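You operate a simulated robot arm through the tools that you are given. There is no shell and no other tool. Be economical: measure what you need, move in short steps, check, and stop when the job is done.

You are at the controls of a simulated robot arm. One attempt, no reset.

## Task
Measure the pump on the grey mat: green sign on square A if it gives 10 ml, red if not.
Fine: the pump's red plug in the meter's white port, the meter's white tap open, zero, then count its run and stop the count; within half a ml is good.

Only the result counts: the job must be done as asked and must still hold three seconds after the hand-in. Knocking over, shifting, dropping, spilling or breaking anything else fails it.

## Robot
A 7-joint arm with a two-finger parallel gripper, fixed in place. Base frame: the origin is at the foot of the arm, x ahead of it, y to its left, z up. Readings come in cm, rad, newtons and seconds.
With the tool pointing down near the work surface it reaches from about 34 to 78 cm from the base axis. Its first joint turns from -2.897 to 2.897 rad. Payload 3.91 kg.
The TCP is the grasp point between the finger pads, 3 cm short of the fingertips. In the tool frame z runs along the fingers and y along their closing line. The gripper opens to 11 cm. The fingers are 2 cm wide and 1 cm thick; the gripper's body (4.8 by 11.2 cm) begins 5.5 cm behind the TCP.
Orientation is told as [roll, pitch, yaw] about the base's x, y, z axes, in that order, counted from this pose: with the fingers straight down and closing along the base's y, the tool's x points along the base's -x, its y along +y and its z along -z.

## Interface
- The arm moves only by the tool jog_arm. Its argument "motion" is a list of rows, each an object (a shift or turn left out is 0, a gripper value left out holds the last) with "offset": the shift along the tool's x, y, z in mm, a list of three; "rot": the turn, a rotation vector about the tool's x, y, z in rad, a list of three; "hand": the gripper command, from -1 (shut) to 1 (fully open), values between in proportion. In form: [{"offset": [tx, ty, tz], "rot": [rx, ry, rz], "hand": hand}, ...]. A call has 1 to 10 rows; each row is the pose to reach, as a shift and turn from the pose commanded when the call began, along the tool's axes at that moment. Each row takes 0.2 s and may step no farther than 5 cm and 0.15 rad from the row before; otherwise, or with a gripper value out of range, the whole call is refused. A pose out of reach is approached as far as the arm can. The call stops where the force on the tool passes 40 N (or 10 N more than at its start, if that is more) or the arm is blocked; 0.2 s more then pass. Each finger travels about 15.3 cm/s and halts on what it meets, pressing with about 45 N; the grip force reading is that of the motor and also rises with nothing between the fingers. The clock runs only during rows and for 0.2 s after the last one: add rows that repeat a pose to give the fingers time. It gives the time, the measured TCP pose, the force on the tool (base axes), the opening and the grip force at its end, in the units of the frame above (readings bear some noise).
- Cameras (640 x 400 px; columns grow to the right, rows downward): "scene" is fixed at [5.06, 49.24, 166.11]; the picture's right is [-0.80, -0.59, 0.00], its down [-0.37, 0.50, -0.78] and it looks along [0.46, -0.63, -0.62] (base axes); focal length 313 px, centre (320, 200). "wrist" rides on the gripper at [7.7, 0.7, -11.5] in the tool frame; the picture's right is [-0.09, 1.00, 0.00], its down [-0.80, -0.07, -0.59] and it looks along [-0.59, -0.05, 0.80] (tool axes); focal length 270 px, centre (320, 200). There is no depth. A picture from a camera that has moved, and an enlarged one, comes with that camera's place and axes in the base frame and with its lens. The place of the scene camera against the robot may be out by one fixed shift of up to 1.2 cm in any direction.
- grab_frame(camera): a new picture of that camera. It takes no simulated time.
- move_column(by): slides the trunk up (or, below 0, down) by that many cm; the arm rides with it, the base frame stays. It gives what a move gives, with no picture.
- inspect(camera, box): a new picture of the part [left, top, right, bottom] of that camera's present view, enlarged. It takes no simulated time.
- close_job(): hands the job in; it is judged then, once.

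Work in short steps. Places have to be worked out from the pictures, the camera data and where the tool is seen: move nearer, look again, correct. Check each grasp and each placing, and mend what went wrong. You have 120 turns and 64 pictures in all, those below and enlarged ones among them. Open the gripper and draw the arm clear of the work before you hand the job in, unless the task says otherwise; then end with one line.

The tools are called after "Request:" as name(argument=value, ...) on one line, values as JSON. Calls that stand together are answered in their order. jog_arm: Moves the arm, as the interface text tells. Its arguments: {"type":"object","properties":{"motion":{"type":"array","items":{"type":"object","properties":{"offset":{"type":"array","items":{"type":"number"}},"rot":{"type":"array","items":{"type":"number"}},"hand":{"type":"number"}}}}},"required":["motion"]} The other tools are called the same way: move_column (by) slides the trunk up or down; grab_frame (camera) takes a picture; inspect (camera, box) takes an enlarged picture of a part of a camera's view; close_job () hands the job in.

At the start:

```text
t: 0.0
tcp_pos: [41.38, -1.49, 132.14]
tcp_rot: [0.0, -0.001, -0.001]
wrist_force: [0.4, 0.2, -0.3]
opening: 10.98
finger_force: 0.0
trunk travel left (down, up): [-52.5, 8.5]
```

scene: 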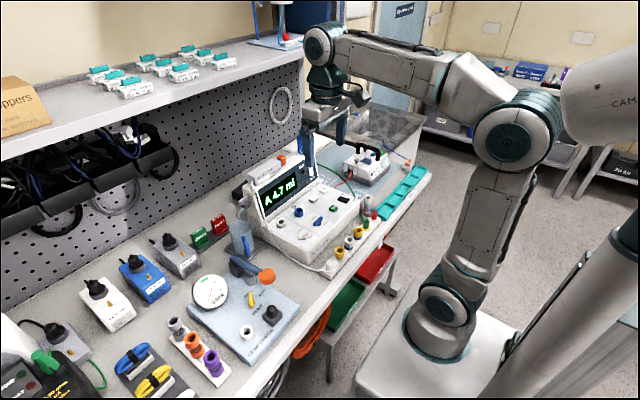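
wrist: 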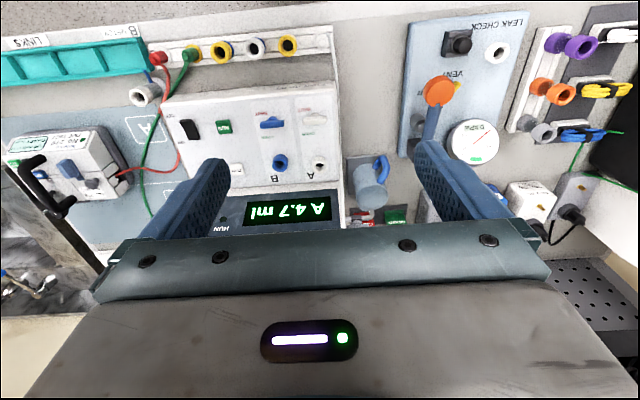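

The wrist view shows the meter, the pump and the links tray upside down. I'll enlarge the parts to read the labels.

Request:
inspect(camera="wrist", box=[0, 20, 350, 240])

Request:
inspect(camera="scene", box=[230, 130, 440, 280])

```text
1.82 times, centred on (175, 130) of wrist
camera zoom: at [33.58, -0.73, 143.62], right [0.09, 1.0, 0.0], down [0.8, -0.07, 0.59], along [0.59, -0.05, -0.8], focal length 491 px, centre (584, 327)
```

zoom: 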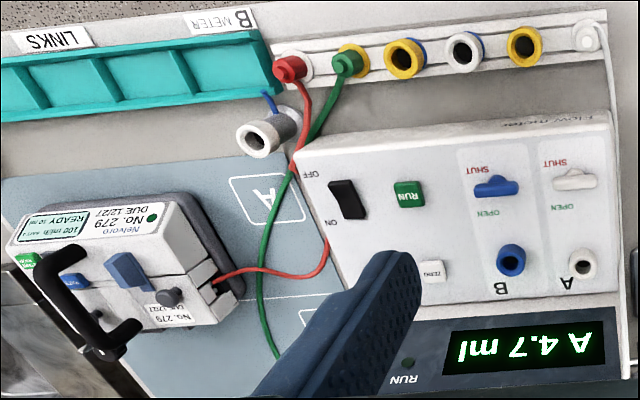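

```text
2.67 times, centred on (335, 205) of scene
camera zoom: at [5.06, 49.24, 166.11], right [-0.8, -0.59, 0.0], down [-0.37, 0.5, -0.78], along [0.46, -0.63, -0.62], focal length 835 px, centre (280, 187)
```

zoom: 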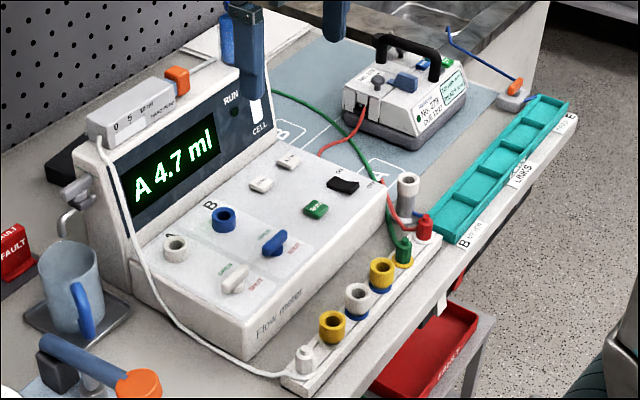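

Port A comes out at about (59, -3, 98). I'll lower the hand and move it toward the pump for a closer look.

Request:
jog_arm(motion=[{"offset": [0, -40, 30]}, {"offset": [0, -80, 60]}, {"offset": [10, -120, 90]}, {"offset": [20, -150, 110]}])

Request:
grab_frame(camera="wrist")

```text
refused: row 3 steps farther than a row can; nothing moved
```

```text
59 pictures are left
camera wrist: at [33.58, -0.73, 143.62], right [0.09, 1.0, 0.0], down [0.8, -0.07, 0.59], along [0.59, -0.05, -0.8], focal length 270 px, centre (320, 200)
```

wrist: 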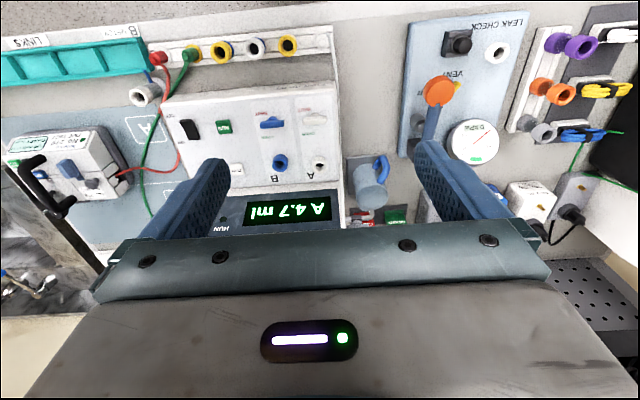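

The step was slightly too long and the call was refused. I'll split it into smaller rows, moving without a picture first.

Request:
jog_arm(motion=[{"offset": [0, -40, 20]}, {"offset": [0, -80, 40]}, {"offset": [10, -120, 60]}, {"offset": [20, -150, 90]}, {"offset": [20, -170, 120]}, {"offset": [20, -170, 150]}])

```text
t: 1.4
tcp_pos: [39.45, -18.56, 117.01]
tcp_rot: [0.002, -0.001, 0.001]
wrist_force: [-0.6, 0.0, 0.0]
opening: 10.97
finger_force: 0.1
trunk travel left (down, up): [-52.5, 8.5]
```

Now I'll take the view from here.

Request:
inspect(camera="wrist", box=[0, 0, 640, 260])

```text
1.00 times, centred on (320, 130) of wrist
camera zoom: at [31.65, -17.81, 128.54], right [0.09, 1.0, 0.0], down [0.8, -0.07, 0.59], along [0.59, -0.05, -0.8], focal length 270 px, centre (320, 270)
```

zoom: 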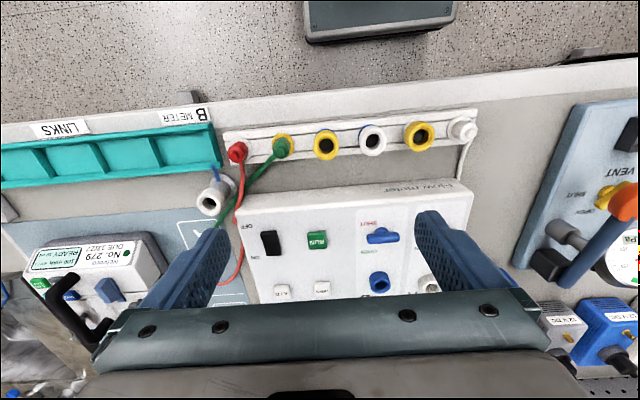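

I'll zoom in on the meter panel with the rail, then on the pump.

Request:
inspect(camera="wrist", box=[200, 20, 500, 180])

Request:
inspect(camera="wrist", box=[0, 80, 260, 280])

```text
2.13 times, centred on (350, 100) of wrist
camera zoom: at [31.65, -17.81, 128.54], right [0.09, 1.0, 0.0], down [0.8, -0.07, 0.59], along [0.59, -0.05, -0.8], focal length 577 px, centre (256, 413)
```

zoom: 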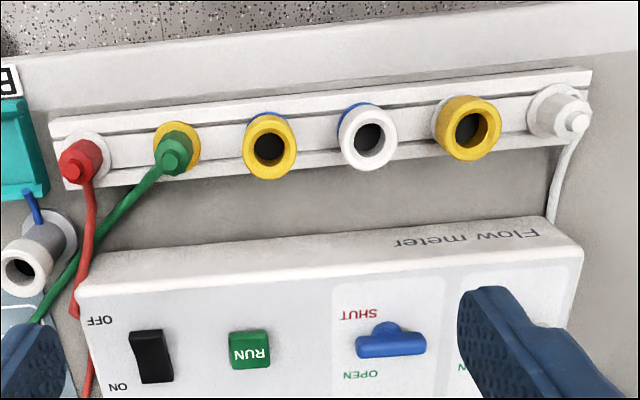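

```text
2.00 times, centred on (130, 180) of wrist
camera zoom: at [31.65, -17.81, 128.54], right [0.09, 1.0, 0.0], down [0.8, -0.07, 0.59], along [0.59, -0.05, -0.8], focal length 541 px, centre (700, 240)
```

zoom: 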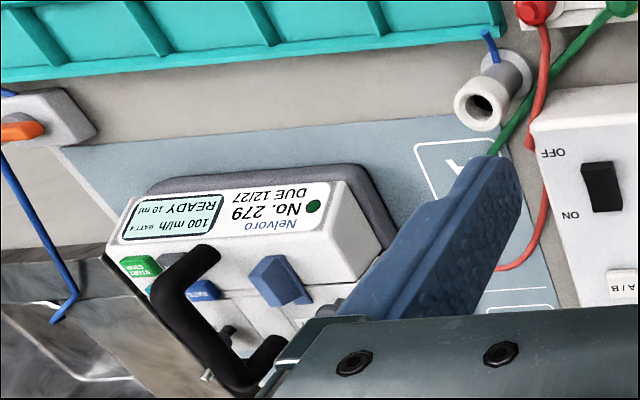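

The pump sits around (52, -54). I'll move the hand beside it to see its buttons.

Request:
jog_arm(motion=[{"offset": [0, -45, 0]}, {"offset": [0, -90, -10]}, {"offset": [10, -135, -20]}, {"offset": [20, -180, -20]}, {"offset": [30, -220, -20]}, {"offset": [40, -260, -20]}, {"offset": [40, -300, -20]}])

Request:
grab_frame(camera="wrist")

```text
t: 3.0
tcp_pos: [35.48, -48.69, 119.18]
tcp_rot: [-0.001, 0.0, -0.001]
wrist_force: [0.8, 0.2, 0.2]
opening: 11.0
finger_force: 0.1
trunk travel left (down, up): [-52.5, 8.5]
```

```text
55 pictures are left
camera wrist: at [27.74, -47.97, 130.57], right [0.09, 1.0, 0.0], down [0.8, -0.07, 0.59], along [0.59, -0.05, -0.8], focal length 270 px, centre (320, 200)
```

wrist: 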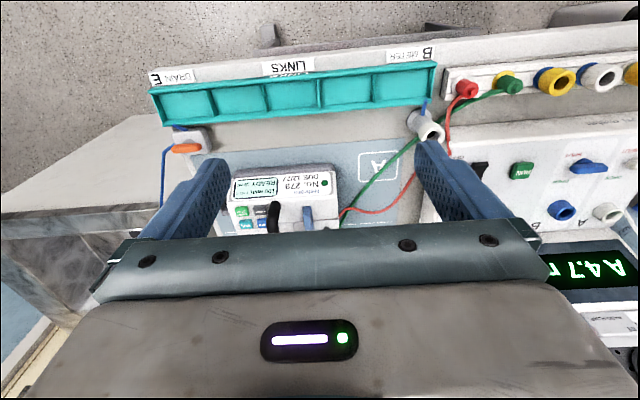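

I'll zoom in on the pump from here.

Request:
inspect(camera="wrist", box=[215, 130, 375, 240])

Request:
inspect(camera="scene", box=[330, 130, 440, 200])

```text
3.64 times, centred on (295, 185) of wrist
camera zoom: at [27.74, -47.97, 130.57], right [0.09, 1.0, 0.0], down [0.8, -0.07, 0.59], along [0.59, -0.05, -0.8], focal length 983 px, centre (411, 254)
```

zoom: 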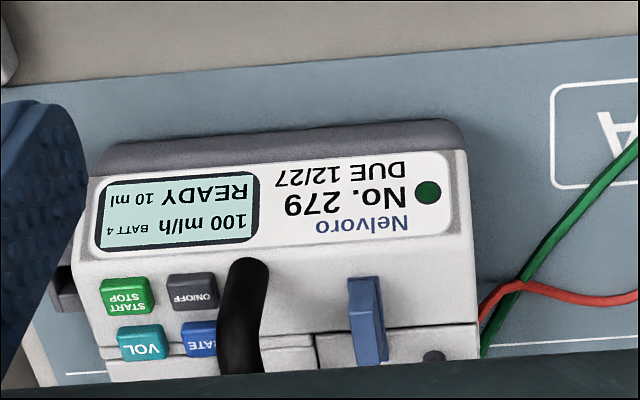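

```text
5.71 times, centred on (385, 165) of scene
camera zoom: at [5.06, 49.24, 166.11], right [-0.8, -0.59, 0.0], down [-0.37, 0.5, -0.78], along [0.46, -0.63, -0.62], focal length 1788 px, centre (-51, 400)
```

zoom: 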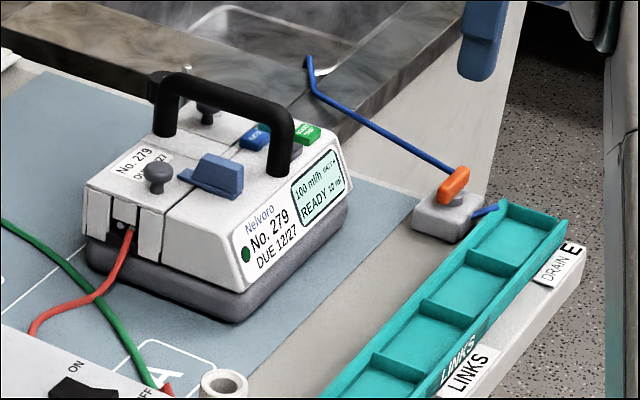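

Triangulating from the three views gives: red plug top ≈ (38.9, -29, 92.6), port A ≈ (59.9, -3, 96.2), pump START ≈ (54, -63, 96.3). I'll go above the red plug with the gripper half open and look.

Request:
jog_arm(motion=[{"offset": [-10, 45, 10], "hand": 0.0}, {"offset": [-20, 90, 20]}, {"offset": [-30, 135, 30]}, {"offset": [-34, 175, 50]}, {"offset": [-34, 197, 90]}, {"offset": [-34, 197, 130]}])

Request:
grab_frame(camera="wrist")

```text
t: 4.4
tcp_pos: [38.81, -28.99, 106.04]
tcp_rot: [-0.001, -0.002, 0.0]
wrist_force: [0.5, 0.7, 0.0]
opening: 5.48
finger_force: 0.0
trunk travel left (down, up): [-52.5, 8.5]
```

```text
52 pictures are left
camera wrist: at [31.11, -28.29, 117.52], right [0.09, 1.0, 0.0], down [0.8, -0.07, 0.59], along [0.59, -0.05, -0.8], focal length 270 px, centre (320, 200)
```

wrist: 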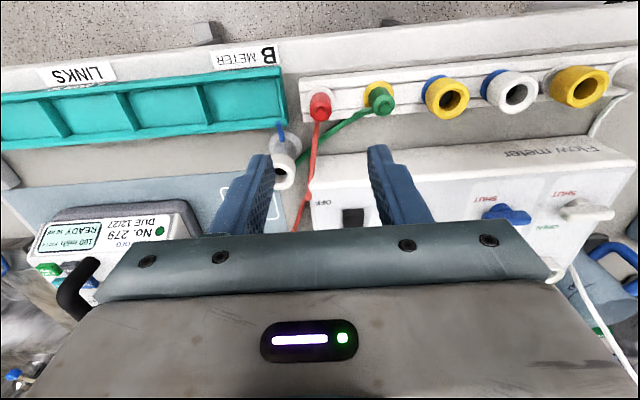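

The plug lines up at y ≈ -28.9. I'll zoom in to see its shape and its clearances.

Request:
inspect(camera="wrist", box=[260, 50, 420, 150])

```text
4.00 times, centred on (340, 100) of wrist
camera zoom: at [31.11, -28.29, 117.52], right [0.09, 1.0, 0.0], down [0.8, -0.07, 0.59], along [0.59, -0.05, -0.8], focal length 1081 px, centre (240, 600)
```

zoom: 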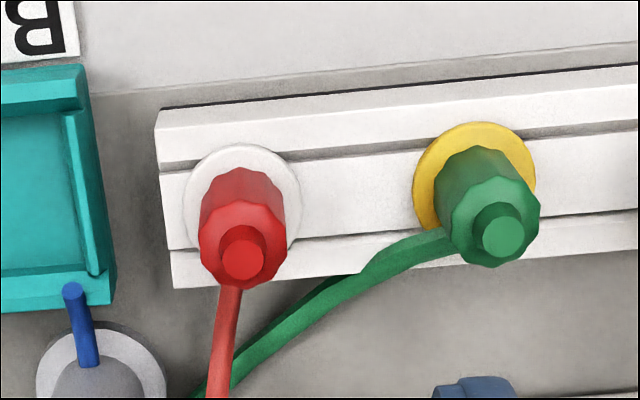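

The plug is about 2 cm wide at (39.1, -28.9), with its body spanning z 89.7–92.5. I'll narrow the fingers to 3.4 cm so they clear the tray end, then descend.

Request:
jog_arm(motion=[{"offset": [-3, 1, 20], "hand": -0.38}, {"offset": [-3, 1, 50]}, {"offset": [-3, 1, 80]}, {"offset": [-3, 1, 105]}, {"offset": [-3, 1, 118]}])

Request:
inspect(camera="wrist", box=[160, 50, 480, 250])

```text
t: 5.6
tcp_pos: [38.97, -28.65, 94.47]
tcp_rot: [0.001, 0.0, 0.001]
wrist_force: [-1.2, 0.8, 0.3]
opening: 3.41
finger_force: 0.0
trunk travel left (down, up): [-52.5, 8.5]
```

```text
2.00 times, centred on (320, 150) of wrist
camera zoom: at [31.14, -27.85, 105.83], right [0.09, 1.0, 0.0], down [0.8, -0.07, 0.59], along [0.59, -0.05, -0.8], focal length 541 px, centre (320, 300)
```

zoom: 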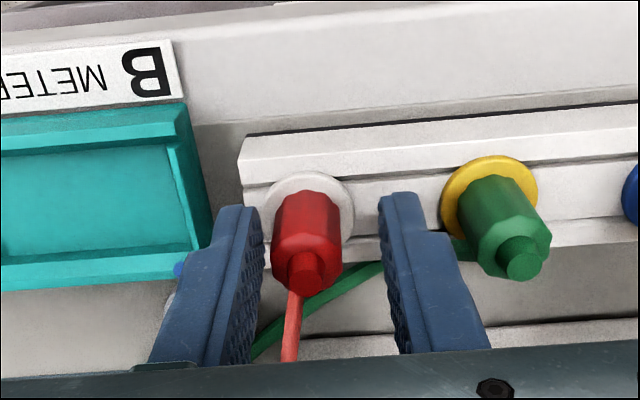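

The plug is between the fingers at about (39.4, -28.9). I'll correct by 4 mm, descend the last bit and close.

Request:
jog_arm(motion=[{"offset": [-4, -2, 6]}, {"offset": [-4, -2, 13]}, {"offset": [-4, -2, 13], "hand": -1}, {"offset": [-4, -2, 13], "hand": -1}, {"offset": [-4, -2, 13], "hand": -1}])

```text
t: 6.9
tcp_pos: [39.52, -28.78, 93.35]
tcp_rot: [-0.003, -0.005, 0.0]
wrist_force: [-3.4, 6.5, 19.4]
opening: 2.49
finger_force: 45.2
trunk travel left (down, up): [-52.5, 8.5]
stopped in row 5: the force on the tool passed its limit (the readings are from after the stop); the commanded pose is now the measured one
```

It gripped at 2.49 cm with some upward push. I'll look at the grasp.

Request:
inspect(camera="wrist", box=[220, 70, 420, 195])

```text
3.20 times, centred on (320, 132) of wrist
camera zoom: at [31.59, -27.96, 104.81], right [0.09, 1.0, 0.0], down [0.8, -0.07, 0.6], along [0.6, -0.06, -0.8], focal length 865 px, centre (320, 416)
```

zoom: 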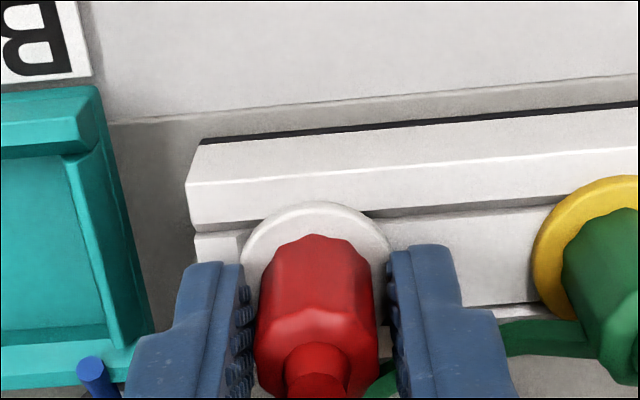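

The fingertips closed on the white collar (about 2.5 cm) rather than the plug. I'll open, rise 8 mm and close again.

Request:
jog_arm(motion=[{"offset": [0, -1, 0], "hand": -0.4}, {"offset": [0, -1, -4], "hand": -0.4}, {"offset": [0, -1, -8]}, {"offset": [0, -1, -8], "hand": -1}, {"offset": [0, -1, -8], "hand": -1}, {"offset": [0, -1, -8], "hand": -1}])

Request:
inspect(camera="wrist", box=[220, 70, 420, 195])

```text
t: 8.3
tcp_pos: [39.68, -29.07, 94.13]
tcp_rot: [-0.003, -0.004, -0.002]
wrist_force: [0.0, -0.4, 0.1]
opening: 1.44
finger_force: 45.3
trunk travel left (down, up): [-52.5, 8.5]
```

```text
3.20 times, centred on (320, 132) of wrist
camera zoom: at [31.74, -28.19, 105.51], right [0.09, 1.0, 0.0], down [0.8, -0.07, 0.6], along [0.59, -0.05, -0.8], focal length 865 px, centre (320, 416)
```

zoom: 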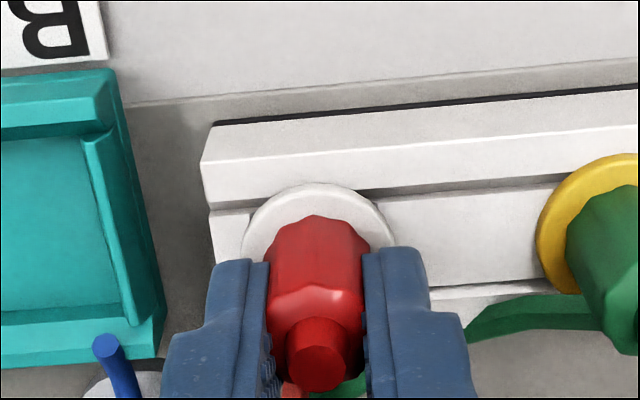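

It is now gripped on the plug body (1.44 cm). I'll pull straight up and check.

Request:
jog_arm(motion=[{"offset": [0, 0, -10]}, {"offset": [0, 0, -20]}, {"offset": [0, 0, -40]}, {"offset": [0, 0, -70]}, {"offset": [0, 0, -100]}])

Request:
inspect(camera="wrist", box=[160, 40, 480, 240])

```text
t: 9.5
tcp_pos: [39.78, -28.87, 104.02]
tcp_rot: [-0.001, -0.003, -0.001]
wrist_force: [1.0, 0.1, -0.3]
opening: 1.45
finger_force: 45.1
trunk travel left (down, up): [-52.5, 8.5]
```

```text
2.00 times, centred on (320, 140) of wrist
camera zoom: at [31.85, -28.15, 115.54], right [0.09, 1.0, 0.0], down [0.8, -0.07, 0.6], along [0.6, -0.05, -0.8], focal length 541 px, centre (320, 320)
```

zoom: 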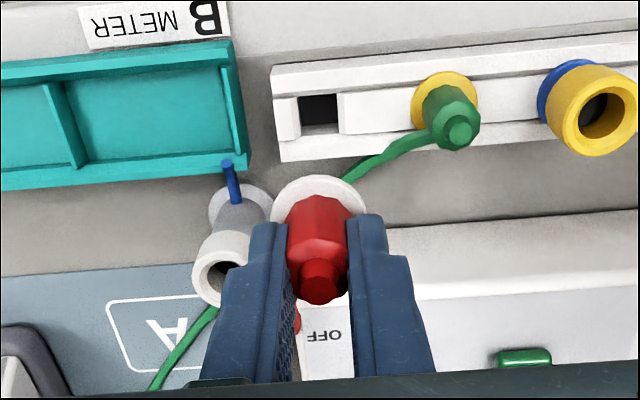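

The plug came free with its white flange and is held upright. Now I'll move above port A, staying high.

Request:
jog_arm(motion=[{"offset": [-20, 26, -30]}, {"offset": [-50, 60, -50]}, {"offset": [-80, 95, -70]}, {"offset": [-110, 130, -70]}, {"offset": [-140, 165, -70]}, {"offset": [-170, 200, -70]}, {"offset": [-185, 235, -70]}, {"offset": [-200, 258, -70]}])

Request:
grab_frame(camera="wrist")

```text
refused: row 3 steps farther than a row can; nothing moved
```

```text
46 pictures are left
camera wrist: at [31.85, -28.15, 115.54], right [0.09, 1.0, 0.0], down [0.8, -0.07, 0.6], along [0.6, -0.05, -0.8], focal length 270 px, centre (320, 200)
```

wrist: 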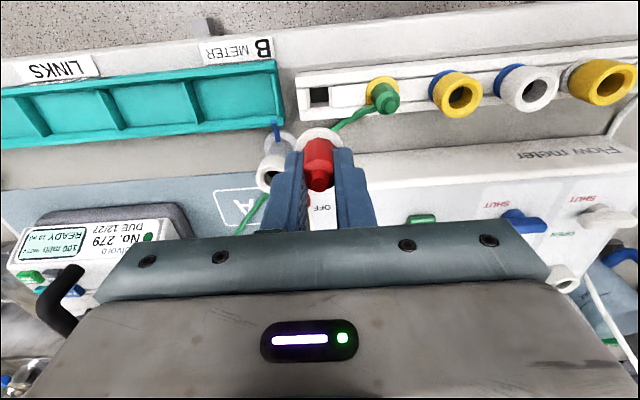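

That call was refused because one row was over 5 cm. I'll resend it with smaller rows, and take the picture only after a successful move.

Request:
jog_arm(motion=[{"offset": [-20, 26, -30]}, {"offset": [-42, 55, -50]}, {"offset": [-64, 84, -70]}, {"offset": [-86, 113, -70]}, {"offset": [-108, 142, -70]}, {"offset": [-130, 171, -70]}, {"offset": [-152, 200, -70]}, {"offset": [-176, 230, -70]}, {"offset": [-198, 258, -70]}])

```text
t: 11.5
tcp_pos: [59.28, -2.78, 110.96]
tcp_rot: [-0.003, -0.004, -0.002]
wrist_force: [-0.3, 0.1, -0.6]
opening: 1.45
finger_force: 45.4
trunk travel left (down, up): [-52.5, 8.5]
```

Request:
inspect(camera="wrist", box=[160, 20, 480, 220])

```text
2.00 times, centred on (320, 120) of wrist
camera zoom: at [51.51, -2.19, 122.45], right [0.09, 1.0, 0.0], down [0.8, -0.07, 0.6], along [0.59, -0.05, -0.8], focal length 541 px, centre (320, 360)
```

zoom: 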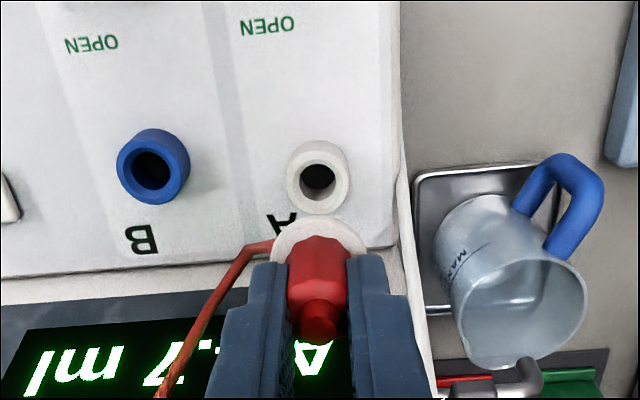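

The port rim lies near (59.4–59.9, -2.95) and its height is uncertain, between 96 and 98. A tight scene zoom should show plug and port together.

Request:
inspect(camera="scene", box=[250, 150, 350, 215])

```text
6.15 times, centred on (300, 182) of scene
camera zoom: at [5.06, 49.24, 166.11], right [-0.8, -0.59, 0.0], down [-0.37, 0.5, -0.78], along [0.46, -0.63, -0.62], focal length 1926 px, centre (443, 308)
```

zoom: 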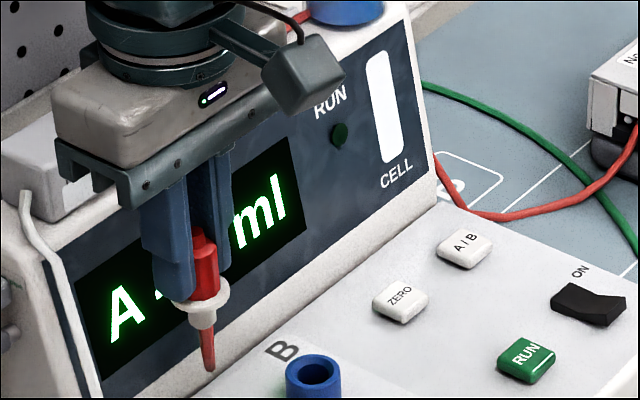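

In the scene zoom the plug has a long red pin whose tip is about 4.6 cm above the port rim and slightly short of it in x. I'll shift +0.5 cm in x, descend 3 cm and compare again.

Request:
jog_arm(motion=[{"offset": [-5, -1, 10]}, {"offset": [-5, -1, 20]}, {"offset": [-5, -1, 30]}])

Request:
inspect(camera="scene", box=[250, 175, 330, 235])

Request:
inspect(camera="wrist", box=[240, 70, 400, 190])

```text
t: 12.3
tcp_pos: [59.8, -3.09, 107.92]
tcp_rot: [-0.003, -0.005, -0.001]
wrist_force: [-0.4, 0.1, -0.3]
opening: 1.45
finger_force: 45.1
trunk travel left (down, up): [-52.5, 8.5]
```

```text
6.67 times, centred on (290, 205) of scene
camera zoom: at [5.06, 49.24, 166.11], right [-0.8, -0.59, 0.0], down [-0.37, 0.5, -0.78], along [0.46, -0.63, -0.62], focal length 2086 px, centre (520, 167)
```

zoom: 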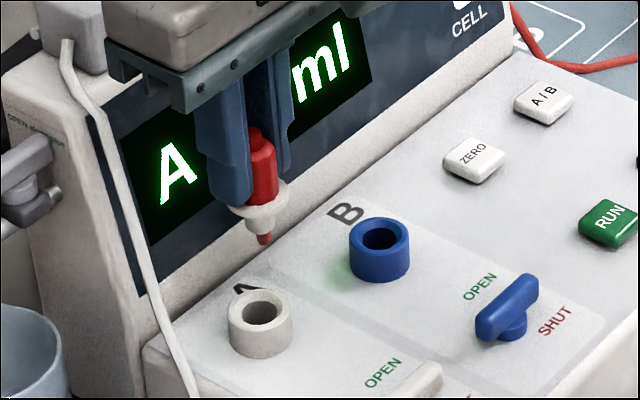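

```text
3.33 times, centred on (320, 130) of wrist
camera zoom: at [51.98, -2.41, 119.37], right [0.09, 1.0, 0.0], down [0.8, -0.07, 0.6], along [0.59, -0.05, -0.8], focal length 901 px, centre (320, 433)
```

zoom: 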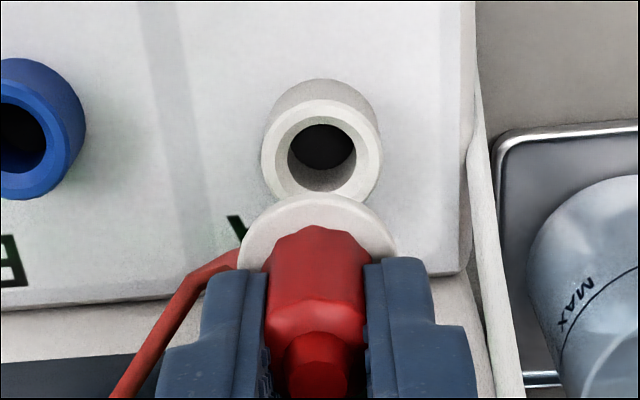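

Flange and rim sizes suggest the plug sits about 0.8 cm toward the base from the TCP, so I still need about +0.4 cm in x. The flange is about 7 cm above the rim, so I'll go down 4 cm and check again.

Request:
jog_arm(motion=[{"offset": [-4, 0, 10]}, {"offset": [-4, 0, 20]}, {"offset": [-4, 0, 30]}, {"offset": [-4, 0, 38]}])

Request:
inspect(camera="scene", box=[265, 190, 325, 235])

Request:
inspect(camera="wrist", box=[240, 70, 400, 190])

```text
t: 13.3
tcp_pos: [60.01, -3.16, 104.26]
tcp_rot: [-0.002, -0.003, 0.0]
wrist_force: [-0.1, 1.0, 0.2]
opening: 1.42
finger_force: 44.9
trunk travel left (down, up): [-52.5, 8.5]
```

```text
8.89 times, centred on (295, 212) of scene
camera zoom: at [5.06, 49.24, 166.11], right [-0.8, -0.59, 0.0], down [-0.37, 0.5, -0.78], along [0.46, -0.63, -0.62], focal length 2782 px, centre (542, 89)
```

zoom: 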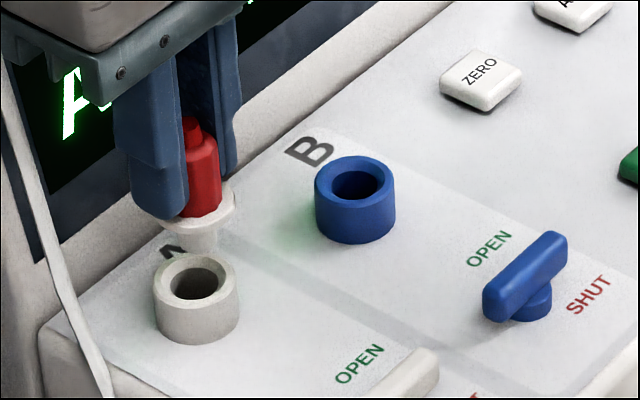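

```text
3.33 times, centred on (320, 130) of wrist
camera zoom: at [52.27, -2.43, 115.66], right [0.09, 1.0, 0.0], down [0.8, -0.07, 0.6], along [0.6, -0.05, -0.8], focal length 901 px, centre (320, 433)
```

zoom: 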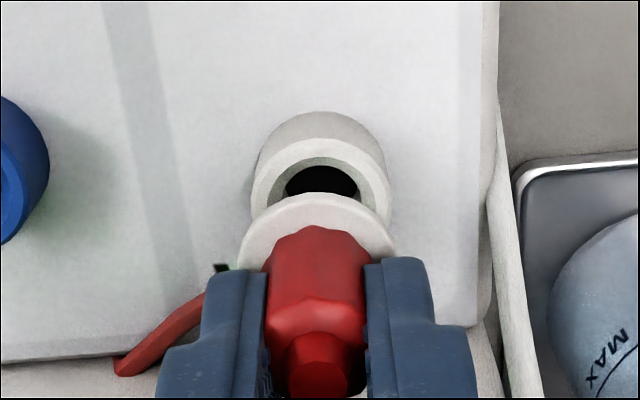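

Both cameras agree the plug needs another +0.4 cm in x and has about 3.3 cm left to seat. I'll shift, then descend in small steps.

Request:
jog_arm(motion=[{"offset": [-4, 0, 0]}, {"offset": [-4, 0, 5]}, {"offset": [-4, 0, 10]}, {"offset": [-4, 0, 15]}])

Request:
inspect(camera="scene", box=[265, 190, 325, 235])

```text
t: 14.3
tcp_pos: [60.62, -3.26, 102.7]
tcp_rot: [-0.002, -0.002, 0.0]
wrist_force: [-0.6, 0.2, 0.1]
opening: 1.48
finger_force: 45.0
trunk travel left (down, up): [-52.5, 8.5]
```

```text
8.89 times, centred on (295, 212) of scene
camera zoom: at [5.06, 49.24, 166.11], right [-0.8, -0.59, 0.0], down [-0.37, 0.5, -0.78], along [0.46, -0.63, -0.62], focal length 2782 px, centre (542, 89)
```

zoom: 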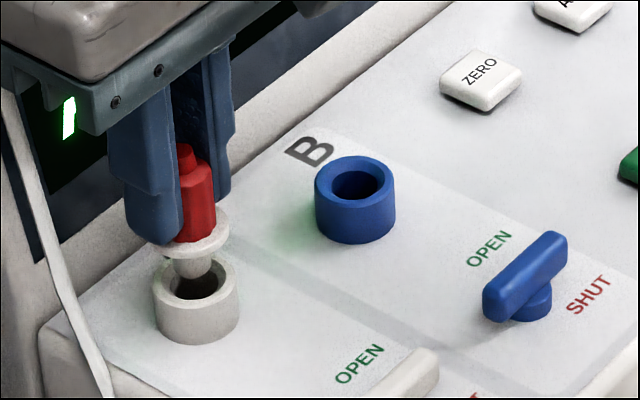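

The neck is now right over the hole. I'll push down the remaining ~2 cm.

Request:
jog_arm(motion=[{"offset": [0, 1, 5]}, {"offset": [0, 1, 10]}, {"offset": [0, 1, 15]}, {"offset": [0, 1, 20]}])

Request:
inspect(camera="scene", box=[265, 190, 325, 235])

```text
t: 15.3
tcp_pos: [60.66, -3.04, 100.79]
tcp_rot: [-0.002, -0.004, 0.0]
wrist_force: [0.2, -0.6, -0.4]
opening: 1.45
finger_force: 44.9
trunk travel left (down, up): [-52.5, 8.5]
```

```text
8.89 times, centred on (295, 212) of scene
camera zoom: at [5.06, 49.24, 166.11], right [-0.8, -0.59, 0.0], down [-0.37, 0.5, -0.78], along [0.46, -0.63, -0.62], focal length 2782 px, centre (542, 89)
```

zoom: 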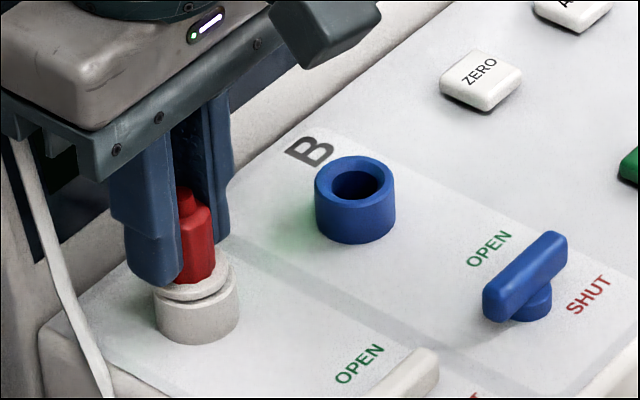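

Nearly seated, with only a small gap left. I'll press down a few more mm until contact.

Request:
jog_arm(motion=[{"offset": [0, 0, 3]}, {"offset": [0, 0, 6]}, {"offset": [0, 0, 9]}])

Request:
inspect(camera="scene", box=[265, 190, 325, 235])

```text
t: 16.2
tcp_pos: [60.78, -3.16, 100.4]
tcp_rot: [-0.004, -0.016, -0.001]
wrist_force: [-7.9, 0.2, 14.8]
opening: 1.47
finger_force: 44.8
trunk travel left (down, up): [-52.5, 8.5]
stopped in row 3: the force on the tool passed its limit (the readings are from after the stop); the commanded pose is now the measured one
```

```text
8.89 times, centred on (295, 212) of scene
camera zoom: at [5.06, 49.24, 166.11], right [-0.8, -0.59, 0.0], down [-0.37, 0.5, -0.78], along [0.46, -0.63, -0.62], focal length 2782 px, centre (542, 89)
```

zoom: 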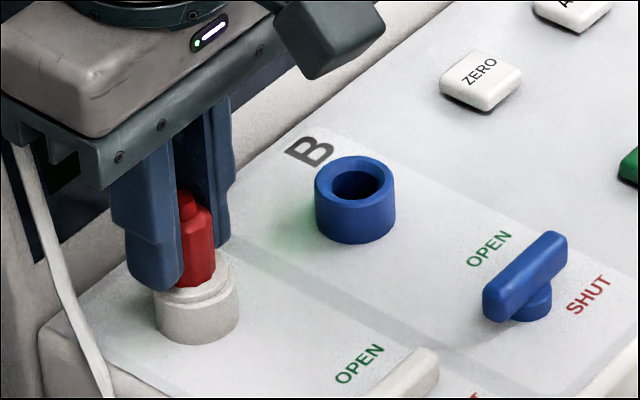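

It is seated flush and firm. I'll release and lift, then back off toward the base to see tap A.

Request:
jog_arm(motion=[{"offset": [0, 0, 0], "hand": -0.3}, {"offset": [0, 0, 0], "hand": -0.3}, {"offset": [0, 0, -30]}, {"offset": [0, 0, -70]}, {"offset": [40, 0, -90]}, {"offset": [80, 0, -90]}, {"offset": [120, 0, -90]}])

Request:
inspect(camera="wrist", box=[160, 20, 480, 220])

```text
t: 17.8
tcp_pos: [48.76, -2.97, 109.21]
tcp_rot: [-0.004, -0.014, 0.0]
wrist_force: [-0.8, -0.6, 0.5]
opening: 3.86
finger_force: 0.0
trunk travel left (down, up): [-52.5, 8.5]
```

```text
2.00 times, centred on (320, 120) of wrist
camera zoom: at [40.7, -2.15, 120.51], right [0.09, 1.0, 0.0], down [0.79, -0.07, 0.61], along [0.6, -0.05, -0.8], focal length 541 px, centre (320, 360)
```

zoom: 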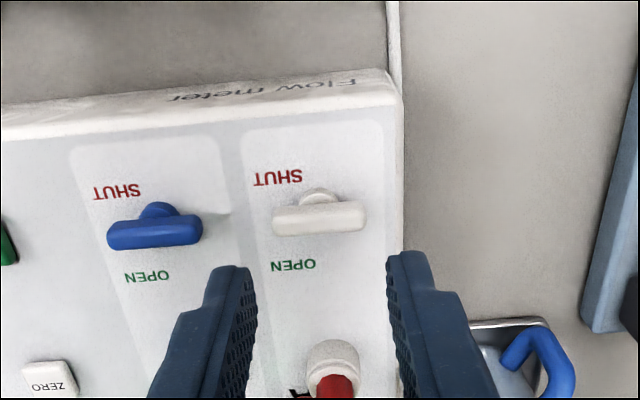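

The tap is a bar on a hub between the labels SHUT (front) and OPEN (back). I'll zoom in to see how it works and its current state.

Request:
inspect(camera="wrist", box=[190, 80, 350, 170])

Request:
inspect(camera="scene", box=[290, 200, 340, 240])

```text
4.00 times, centred on (270, 125) of wrist
camera zoom: at [40.7, -2.15, 120.51], right [0.09, 1.0, 0.0], down [0.79, -0.07, 0.61], along [0.6, -0.05, -0.8], focal length 1081 px, centre (520, 500)
```

zoom: 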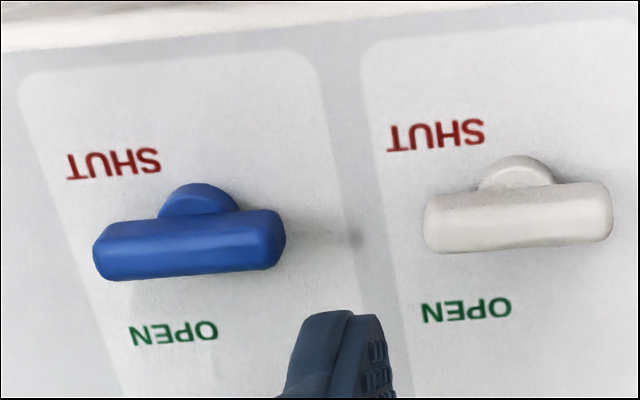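

```text
10.00 times, centred on (315, 220) of scene
camera zoom: at [5.06, 49.24, 166.11], right [-0.8, -0.59, 0.0], down [-0.37, 0.5, -0.78], along [0.46, -0.63, -0.62], focal length 3130 px, centre (370, 0)
```

zoom: 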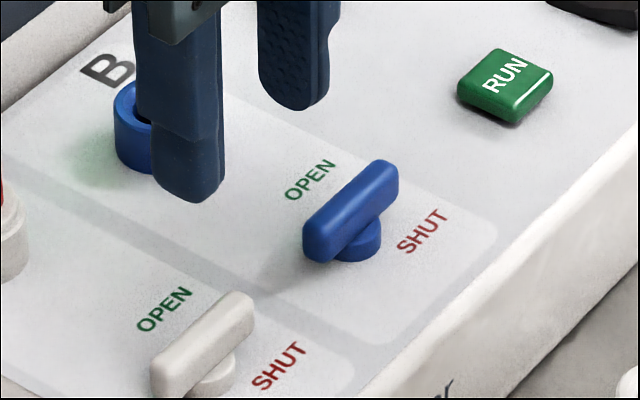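

Bar across the flow line with its end at SHUT means closed, so it needs a quarter turn counter-clockwise to lie along x. I'll pre-rotate the hand 90° clockwise above the tap at (50.2, -3.0).

Request:
jog_arm(motion=[{"rot": [0, 0, 0.15]}, {"rot": [0, 0, 0.3]}, {"rot": [0, 0, 0.45]}, {"rot": [0, 0, 0.6]}, {"rot": [0, 0, 0.75]}, {"offset": [-5, 0, 0], "rot": [0, 0, 0.9]}, {"offset": [-10, 0, 0], "rot": [0, 0, 1.05]}, {"offset": [-14, 0, 0], "rot": [0, 0, 1.2]}, {"offset": [-14, 0, 0], "rot": [0, 0, 1.35]}, {"offset": [-14, 0, 0], "rot": [0, 0, 1.5]}])

Request:
grab_frame(camera="wrist")

```text
t: 20.0
tcp_pos: [49.97, -3.06, 109.22]
tcp_rot: [0.014, -0.003, -1.502]
wrist_force: [0.7, -0.2, 0.3]
opening: 3.87
finger_force: 0.0
trunk travel left (down, up): [-52.5, 8.5]
```

```text
33 pictures are left
camera wrist: at [50.02, 4.73, 120.55], right [1.0, -0.02, 0.01], down [-0.02, -0.8, 0.6], along [0.0, -0.6, -0.8], focal length 270 px, centre (320, 200)
```

wrist: 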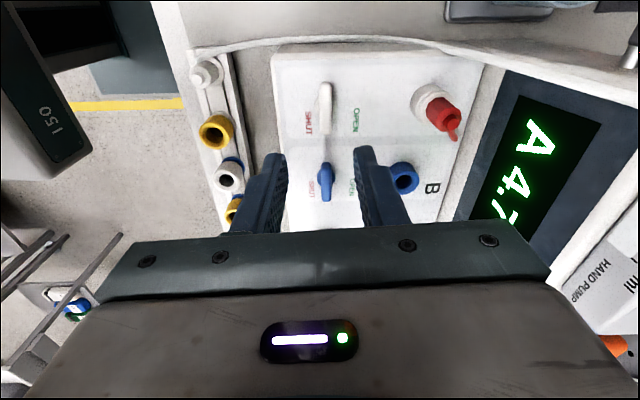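

Two views put the bar at (50.5, -3.0, ~96.7). I'll finish the rotation, centre over it, descend and close gently.

Request:
jog_arm(motion=[{"offset": [0, 5, 20], "rot": [0, 0, 0.07]}, {"offset": [0, 5, 50], "rot": [0, 0, 0.07]}, {"offset": [0, 5, 75], "rot": [0, 0, 0.07]}, {"offset": [0, 5, 90], "rot": [0, 0, 0.07]}, {"offset": [0, 5, 98], "rot": [0, 0, 0.07]}])

Request:
inspect(camera="wrist", box=[220, 70, 420, 195])

```text
t: 21.2
tcp_pos: [50.79, -3.07, 99.33]
tcp_rot: [0.013, -0.003, -1.571]
wrist_force: [1.0, 0.3, -0.2]
opening: 3.83
finger_force: 0.0
trunk travel left (down, up): [-52.5, 8.5]
```

```text
3.20 times, centred on (320, 132) of wrist
camera zoom: at [51.21, 4.73, 110.75], right [1.0, -0.09, 0.01], down [-0.08, -0.8, 0.6], along [-0.04, -0.59, -0.8], focal length 865 px, centre (320, 416)
```

zoom: 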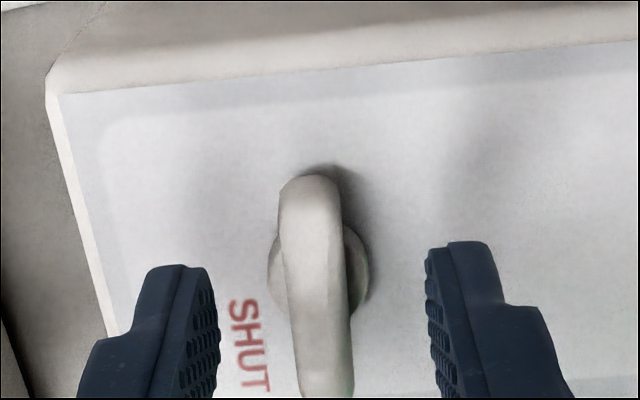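

The bar is centred between the fingers. I'll close on it and check the opening.

Request:
jog_arm(motion=[{"offset": [0, 0, 3]}, {"offset": [0, 0, 3], "hand": -1}, {"offset": [0, 0, 3], "hand": -1}, {"offset": [0, 0, 3], "hand": -1}])

Request:
inspect(camera="wrist", box=[220, 70, 420, 195])

```text
t: 22.2
tcp_pos: [50.76, -3.17, 99.02]
tcp_rot: [0.015, -0.004, -1.571]
wrist_force: [3.4, -1.1, 0.2]
opening: 1.12
finger_force: 45.3
trunk travel left (down, up): [-52.5, 8.5]
```

```text
3.20 times, centred on (320, 132) of wrist
camera zoom: at [51.18, 4.69, 110.42], right [1.0, -0.09, 0.01], down [-0.08, -0.8, 0.6], along [-0.04, -0.59, -0.8], focal length 865 px, centre (320, 416)
```

zoom: 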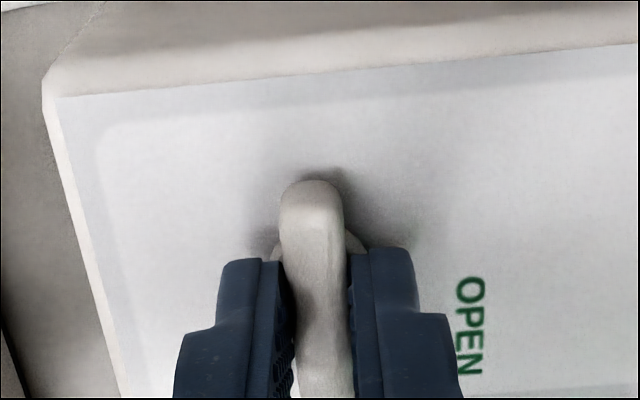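

The bar is gripped (1.12 cm). I'll turn it counter-clockwise about the hub, which is about 3 mm off my TCP, starting with half the turn.

Request:
jog_arm(motion=[{"offset": [0, 0.5, 0], "rot": [0, 0, -0.15]}, {"offset": [0, 1, 0], "rot": [0, 0, -0.3]}, {"offset": [0.3, 1.5, 0], "rot": [0, 0, -0.45]}, {"offset": [0.6, 2, 0], "rot": [0, 0, -0.6]}, {"offset": [1, 2.4, 0], "rot": [0, 0, -0.75]}])

```text
t: 23.4
tcp_pos: [50.71, -3.09, 98.98]
tcp_rot: [0.005, -0.008, -0.82]
wrist_force: [-20.4, -5.2, -2.2]
opening: 1.06
finger_force: 44.5
trunk travel left (down, up): [-52.5, 8.5]
```

It turns well, but a 20 N sideways force says the hub is closer to my TCP than I thought. I'll take out the +x shift and continue the turn.

Request:
jog_arm(motion=[{"offset": [2.2, -2.3, 0], "rot": [0, 0, -0.1]}, {"offset": [2.2, -2.3, 0], "rot": [0, 0, -0.25]}, {"offset": [2.2, -2.3, 0], "rot": [0, 0, -0.4]}, {"offset": [2.2, -2.3, 0], "rot": [0, 0, -0.55]}, {"offset": [2.2, -2.3, 0], "rot": [0, 0, -0.7]}, {"offset": [2.2, -2.3, 0], "rot": [0, 0, -0.83]}])

Request:
inspect(camera="wrist", box=[220, 70, 420, 195])

```text
t: 24.8
tcp_pos: [50.78, -3.13, 99.04]
tcp_rot: [-0.003, -0.014, 0.003]
wrist_force: [-12.8, -6.7, -6.9]
opening: 2.81
finger_force: 45.2
trunk travel left (down, up): [-52.5, 8.5]
```

```text
3.20 times, centred on (320, 132) of wrist
camera zoom: at [42.7, -2.38, 110.41], right [0.08, 1.0, 0.0], down [0.79, -0.07, 0.61], along [0.6, -0.05, -0.8], focal length 865 px, centre (320, 416)
```

zoom: 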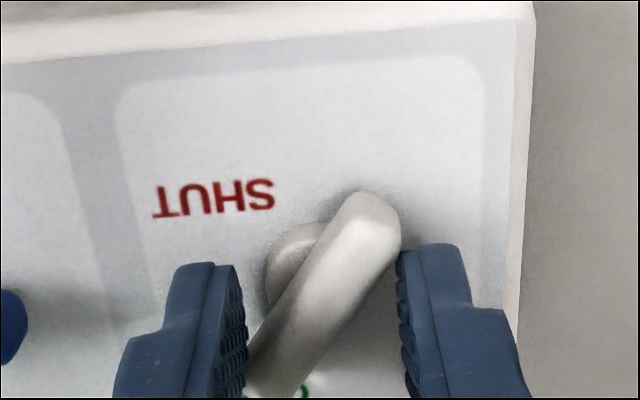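

The bar turned about 60° and then slipped in the pads, possibly at its stop. I'll open, lift and look at the tap.

Request:
jog_arm(motion=[{"hand": -0.2}, {"hand": -0.2}, {"offset": [0, 0, -30]}, {"offset": [10, 0, -70]}])

Request:
inspect(camera="wrist", box=[200, 40, 440, 190])

```text
t: 25.8
tcp_pos: [49.51, -2.88, 106.11]
tcp_rot: [-0.003, -0.015, 0.01]
wrist_force: [0.1, -0.8, -0.6]
opening: 4.4
finger_force: 0.0
trunk travel left (down, up): [-52.5, 8.5]
```

```text
2.67 times, centred on (320, 115) of wrist
camera zoom: at [41.59, -2.25, 117.58], right [0.08, 1.0, 0.0], down [0.79, -0.06, 0.61], along [0.6, -0.05, -0.8], focal length 721 px, centre (320, 427)
```

zoom: 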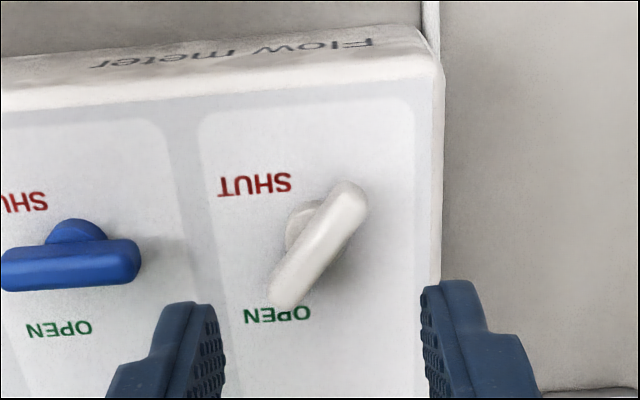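

The bar stands at about 56° with its end at the OPEN label. To check whether that is the stop, I'll regrip it at its present angle and try turning further.

Request:
jog_arm(motion=[{"offset": [-3, -1, 0], "rot": [0, 0, 0.15], "hand": -0.3}, {"offset": [-6, -2, 0], "rot": [0, 0, 0.3]}, {"offset": [-10, -2, 10], "rot": [0, 0, 0.45]}, {"offset": [-10, -2, 30], "rot": [0, 0, 0.58]}, {"offset": [-10, -2, 55], "rot": [0, 0, 0.58]}, {"offset": [-10, -2, 71], "rot": [0, 0, 0.58]}, {"offset": [-10, -2, 71], "rot": [0, 0, 0.58], "hand": -1}, {"offset": [-10, -2, 71], "rot": [0, 0, 0.58], "hand": -1}, {"offset": [-10, -2, 71], "rot": [0, 0, 0.58], "hand": -1}])

```text
t: 27.8
tcp_pos: [50.68, -3.16, 98.9]
tcp_rot: [0.007, -0.012, -0.57]
wrist_force: [4.4, 6.9, -0.6]
opening: 1.31
finger_force: 45.2
trunk travel left (down, up): [-52.5, 8.5]
```

Gripped with 1.31 cm opening. Now I'll turn 0.3 rad more and watch the opening.

Request:
jog_arm(motion=[{"rot": [0, 0, -0.1]}, {"rot": [0, 0, -0.2]}, {"rot": [0, 0, -0.3]}, {"rot": [0, 0, -0.3]}])

```text
t: 28.8
tcp_pos: [50.79, -3.14, 98.95]
tcp_rot: [0.001, -0.012, -0.272]
wrist_force: [8.5, 2.8, 5.8]
opening: 2.01
finger_force: 44.6
trunk travel left (down, up): [-52.5, 8.5]
```

The opening spread to 2.0 cm, so the tap is at its OPEN stop. I'll release, lift, straighten the hand and shut the fingers for pressing.

Request:
jog_arm(motion=[{"hand": -0.2}, {"hand": -0.2}, {"offset": [0, 0, -30]}, {"offset": [0, 0, -60], "rot": [0, 0, -0.12]}, {"offset": [0, 0, -80], "rot": [0, 0, -0.27]}, {"offset": [0, 0, -80], "rot": [0, 0, -0.27], "hand": -1}, {"offset": [0, 0, -80], "rot": [0, 0, -0.27], "hand": -1}, {"offset": [0, 0, -80], "rot": [0, 0, -0.27], "hand": -1}])

Request:
inspect(camera="scene", box=[250, 150, 370, 240])

```text
t: 30.6
tcp_pos: [50.63, -3.11, 106.79]
tcp_rot: [-0.003, -0.014, 0.001]
wrist_force: [-1.1, -0.2, 0.1]
opening: 0.02
finger_force: 37.4
trunk travel left (down, up): [-52.5, 8.5]
```

```text
4.44 times, centred on (310, 195) of scene
camera zoom: at [5.06, 49.24, 166.11], right [-0.8, -0.59, 0.0], down [-0.37, 0.5, -0.78], along [0.46, -0.63, -0.62], focal length 1391 px, centre (364, 222)
```

zoom: 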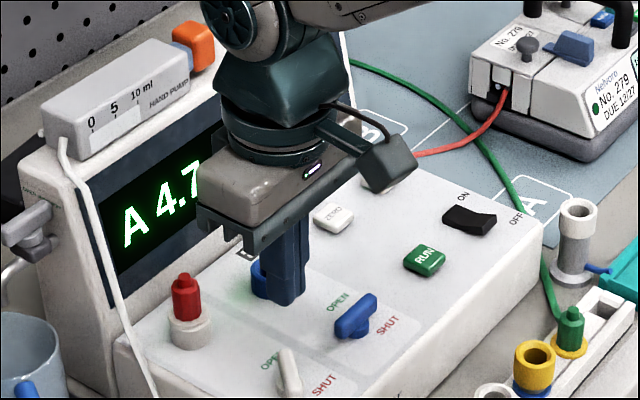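

The tap's end is at OPEN and the plug is well seated. Now I'll move above ZERO at about (59.3, -20.2).

Request:
jog_arm(motion=[{"offset": [-20, -40, 0]}, {"offset": [-40, -80, 0]}, {"offset": [-60, -120, 0]}, {"offset": [-80, -160, 0]}, {"offset": [-86, -171, 0]}])

Request:
inspect(camera="wrist", box=[160, 20, 480, 220])

```text
t: 31.8
tcp_pos: [59.07, -20.26, 107.21]
tcp_rot: [-0.002, -0.013, -0.001]
wrist_force: [-0.6, -0.4, -0.2]
opening: 0.0
finger_force: 38.0
trunk travel left (down, up): [-52.5, 8.5]
```

```text
2.00 times, centred on (320, 120) of wrist
camera zoom: at [51.13, -19.47, 118.59], right [0.09, 1.0, 0.0], down [0.79, -0.07, 0.61], along [0.6, -0.05, -0.8], focal length 541 px, centre (320, 360)
```

zoom: 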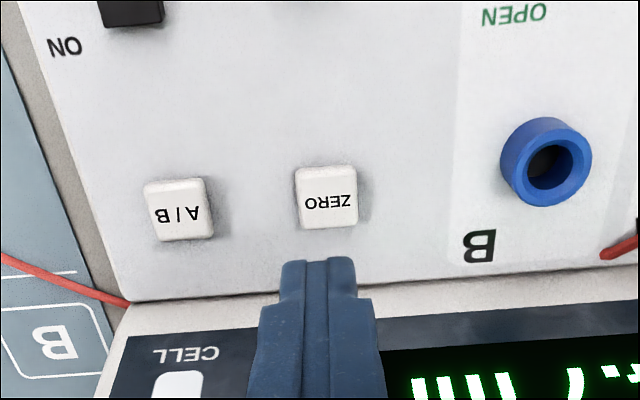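

ZERO is at about (59.5, -19.8). I'll shift there and press down until contact.

Request:
jog_arm(motion=[{"offset": [-4, 4.5, 30]}, {"offset": [-4, 4.5, 60]}, {"offset": [-4, 4.5, 72]}, {"offset": [-4, 4.5, 76]}, {"offset": [-4, 4.5, 79]}, {"offset": [-4, 4.5, 82]}, {"offset": [-4, 4.5, 85]}, {"offset": [-4, 4.5, 88]}])

Request:
inspect(camera="scene", box=[240, 150, 360, 225])

```text
t: 33.6
tcp_pos: [59.79, -19.9, 98.43]
tcp_rot: [-0.006, -0.016, 0.002]
wrist_force: [-1.7, -1.1, 12.9]
opening: 0.01
finger_force: 37.9
trunk travel left (down, up): [-52.5, 8.5]
```

```text
5.33 times, centred on (300, 188) of scene
camera zoom: at [5.06, 49.24, 166.11], right [-0.8, -0.59, 0.0], down [-0.37, 0.5, -0.78], along [0.46, -0.63, -0.62], focal length 1669 px, centre (427, 267)
```

zoom: 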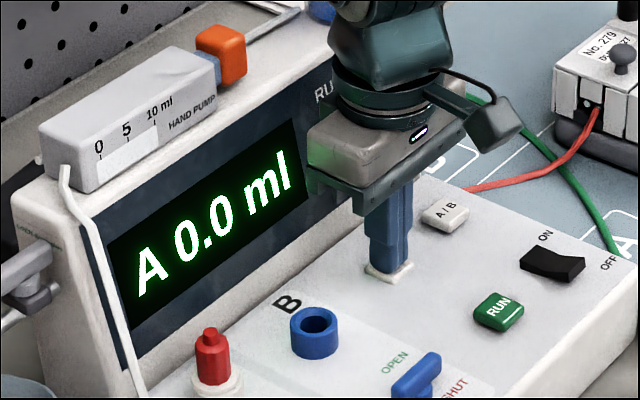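

Zeroed: the display shows A 0.0 ml. I'll lift and go to the green RUN button at about (50.4, -19.8).

Request:
jog_arm(motion=[{"offset": [0, 0, -30]}, {"offset": [10, 0, -70]}, {"offset": [50, 1, -80]}, {"offset": [93, 1, -80]}, {"offset": [93, 1, -80]}])

Request:
inspect(camera="wrist", box=[160, 20, 480, 220])

```text
t: 34.8
tcp_pos: [50.13, -19.71, 106.31]
tcp_rot: [-0.001, -0.015, 0.0]
wrist_force: [-0.1, -0.1, 0.7]
opening: 0.0
finger_force: 37.6
trunk travel left (down, up): [-52.5, 8.5]
```

```text
2.00 times, centred on (320, 120) of wrist
camera zoom: at [42.22, -18.91, 117.62], right [0.09, 1.0, 0.0], down [0.79, -0.07, 0.61], along [0.6, -0.05, -0.8], focal length 541 px, centre (320, 360)
```

zoom: 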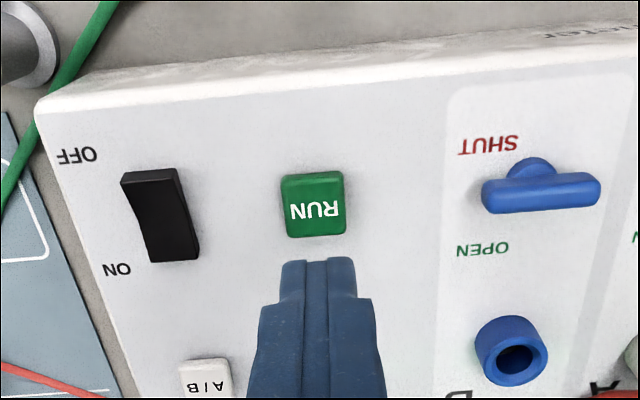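

RUN is at about (50.8, -19.85). I'll shift and press until contact.

Request:
jog_arm(motion=[{"offset": [-6, -1.5, 30]}, {"offset": [-6, -1.5, 60]}, {"offset": [-6, -1.5, 73]}, {"offset": [-6, -1.5, 77]}, {"offset": [-6, -1.5, 80]}, {"offset": [-6, -1.5, 83]}, {"offset": [-6, -1.5, 86]}])

```text
t: 36.5
tcp_pos: [51.09, -19.87, 98.61]
tcp_rot: [-0.012, -0.031, 0.001]
wrist_force: [-5.2, 4.4, 22.1]
opening: 0.0
finger_force: 37.8
trunk travel left (down, up): [-52.5, 8.5]
stopped in row 7: the force on the tool passed its limit (the readings are from after the stop); the commanded pose is now the measured one
```

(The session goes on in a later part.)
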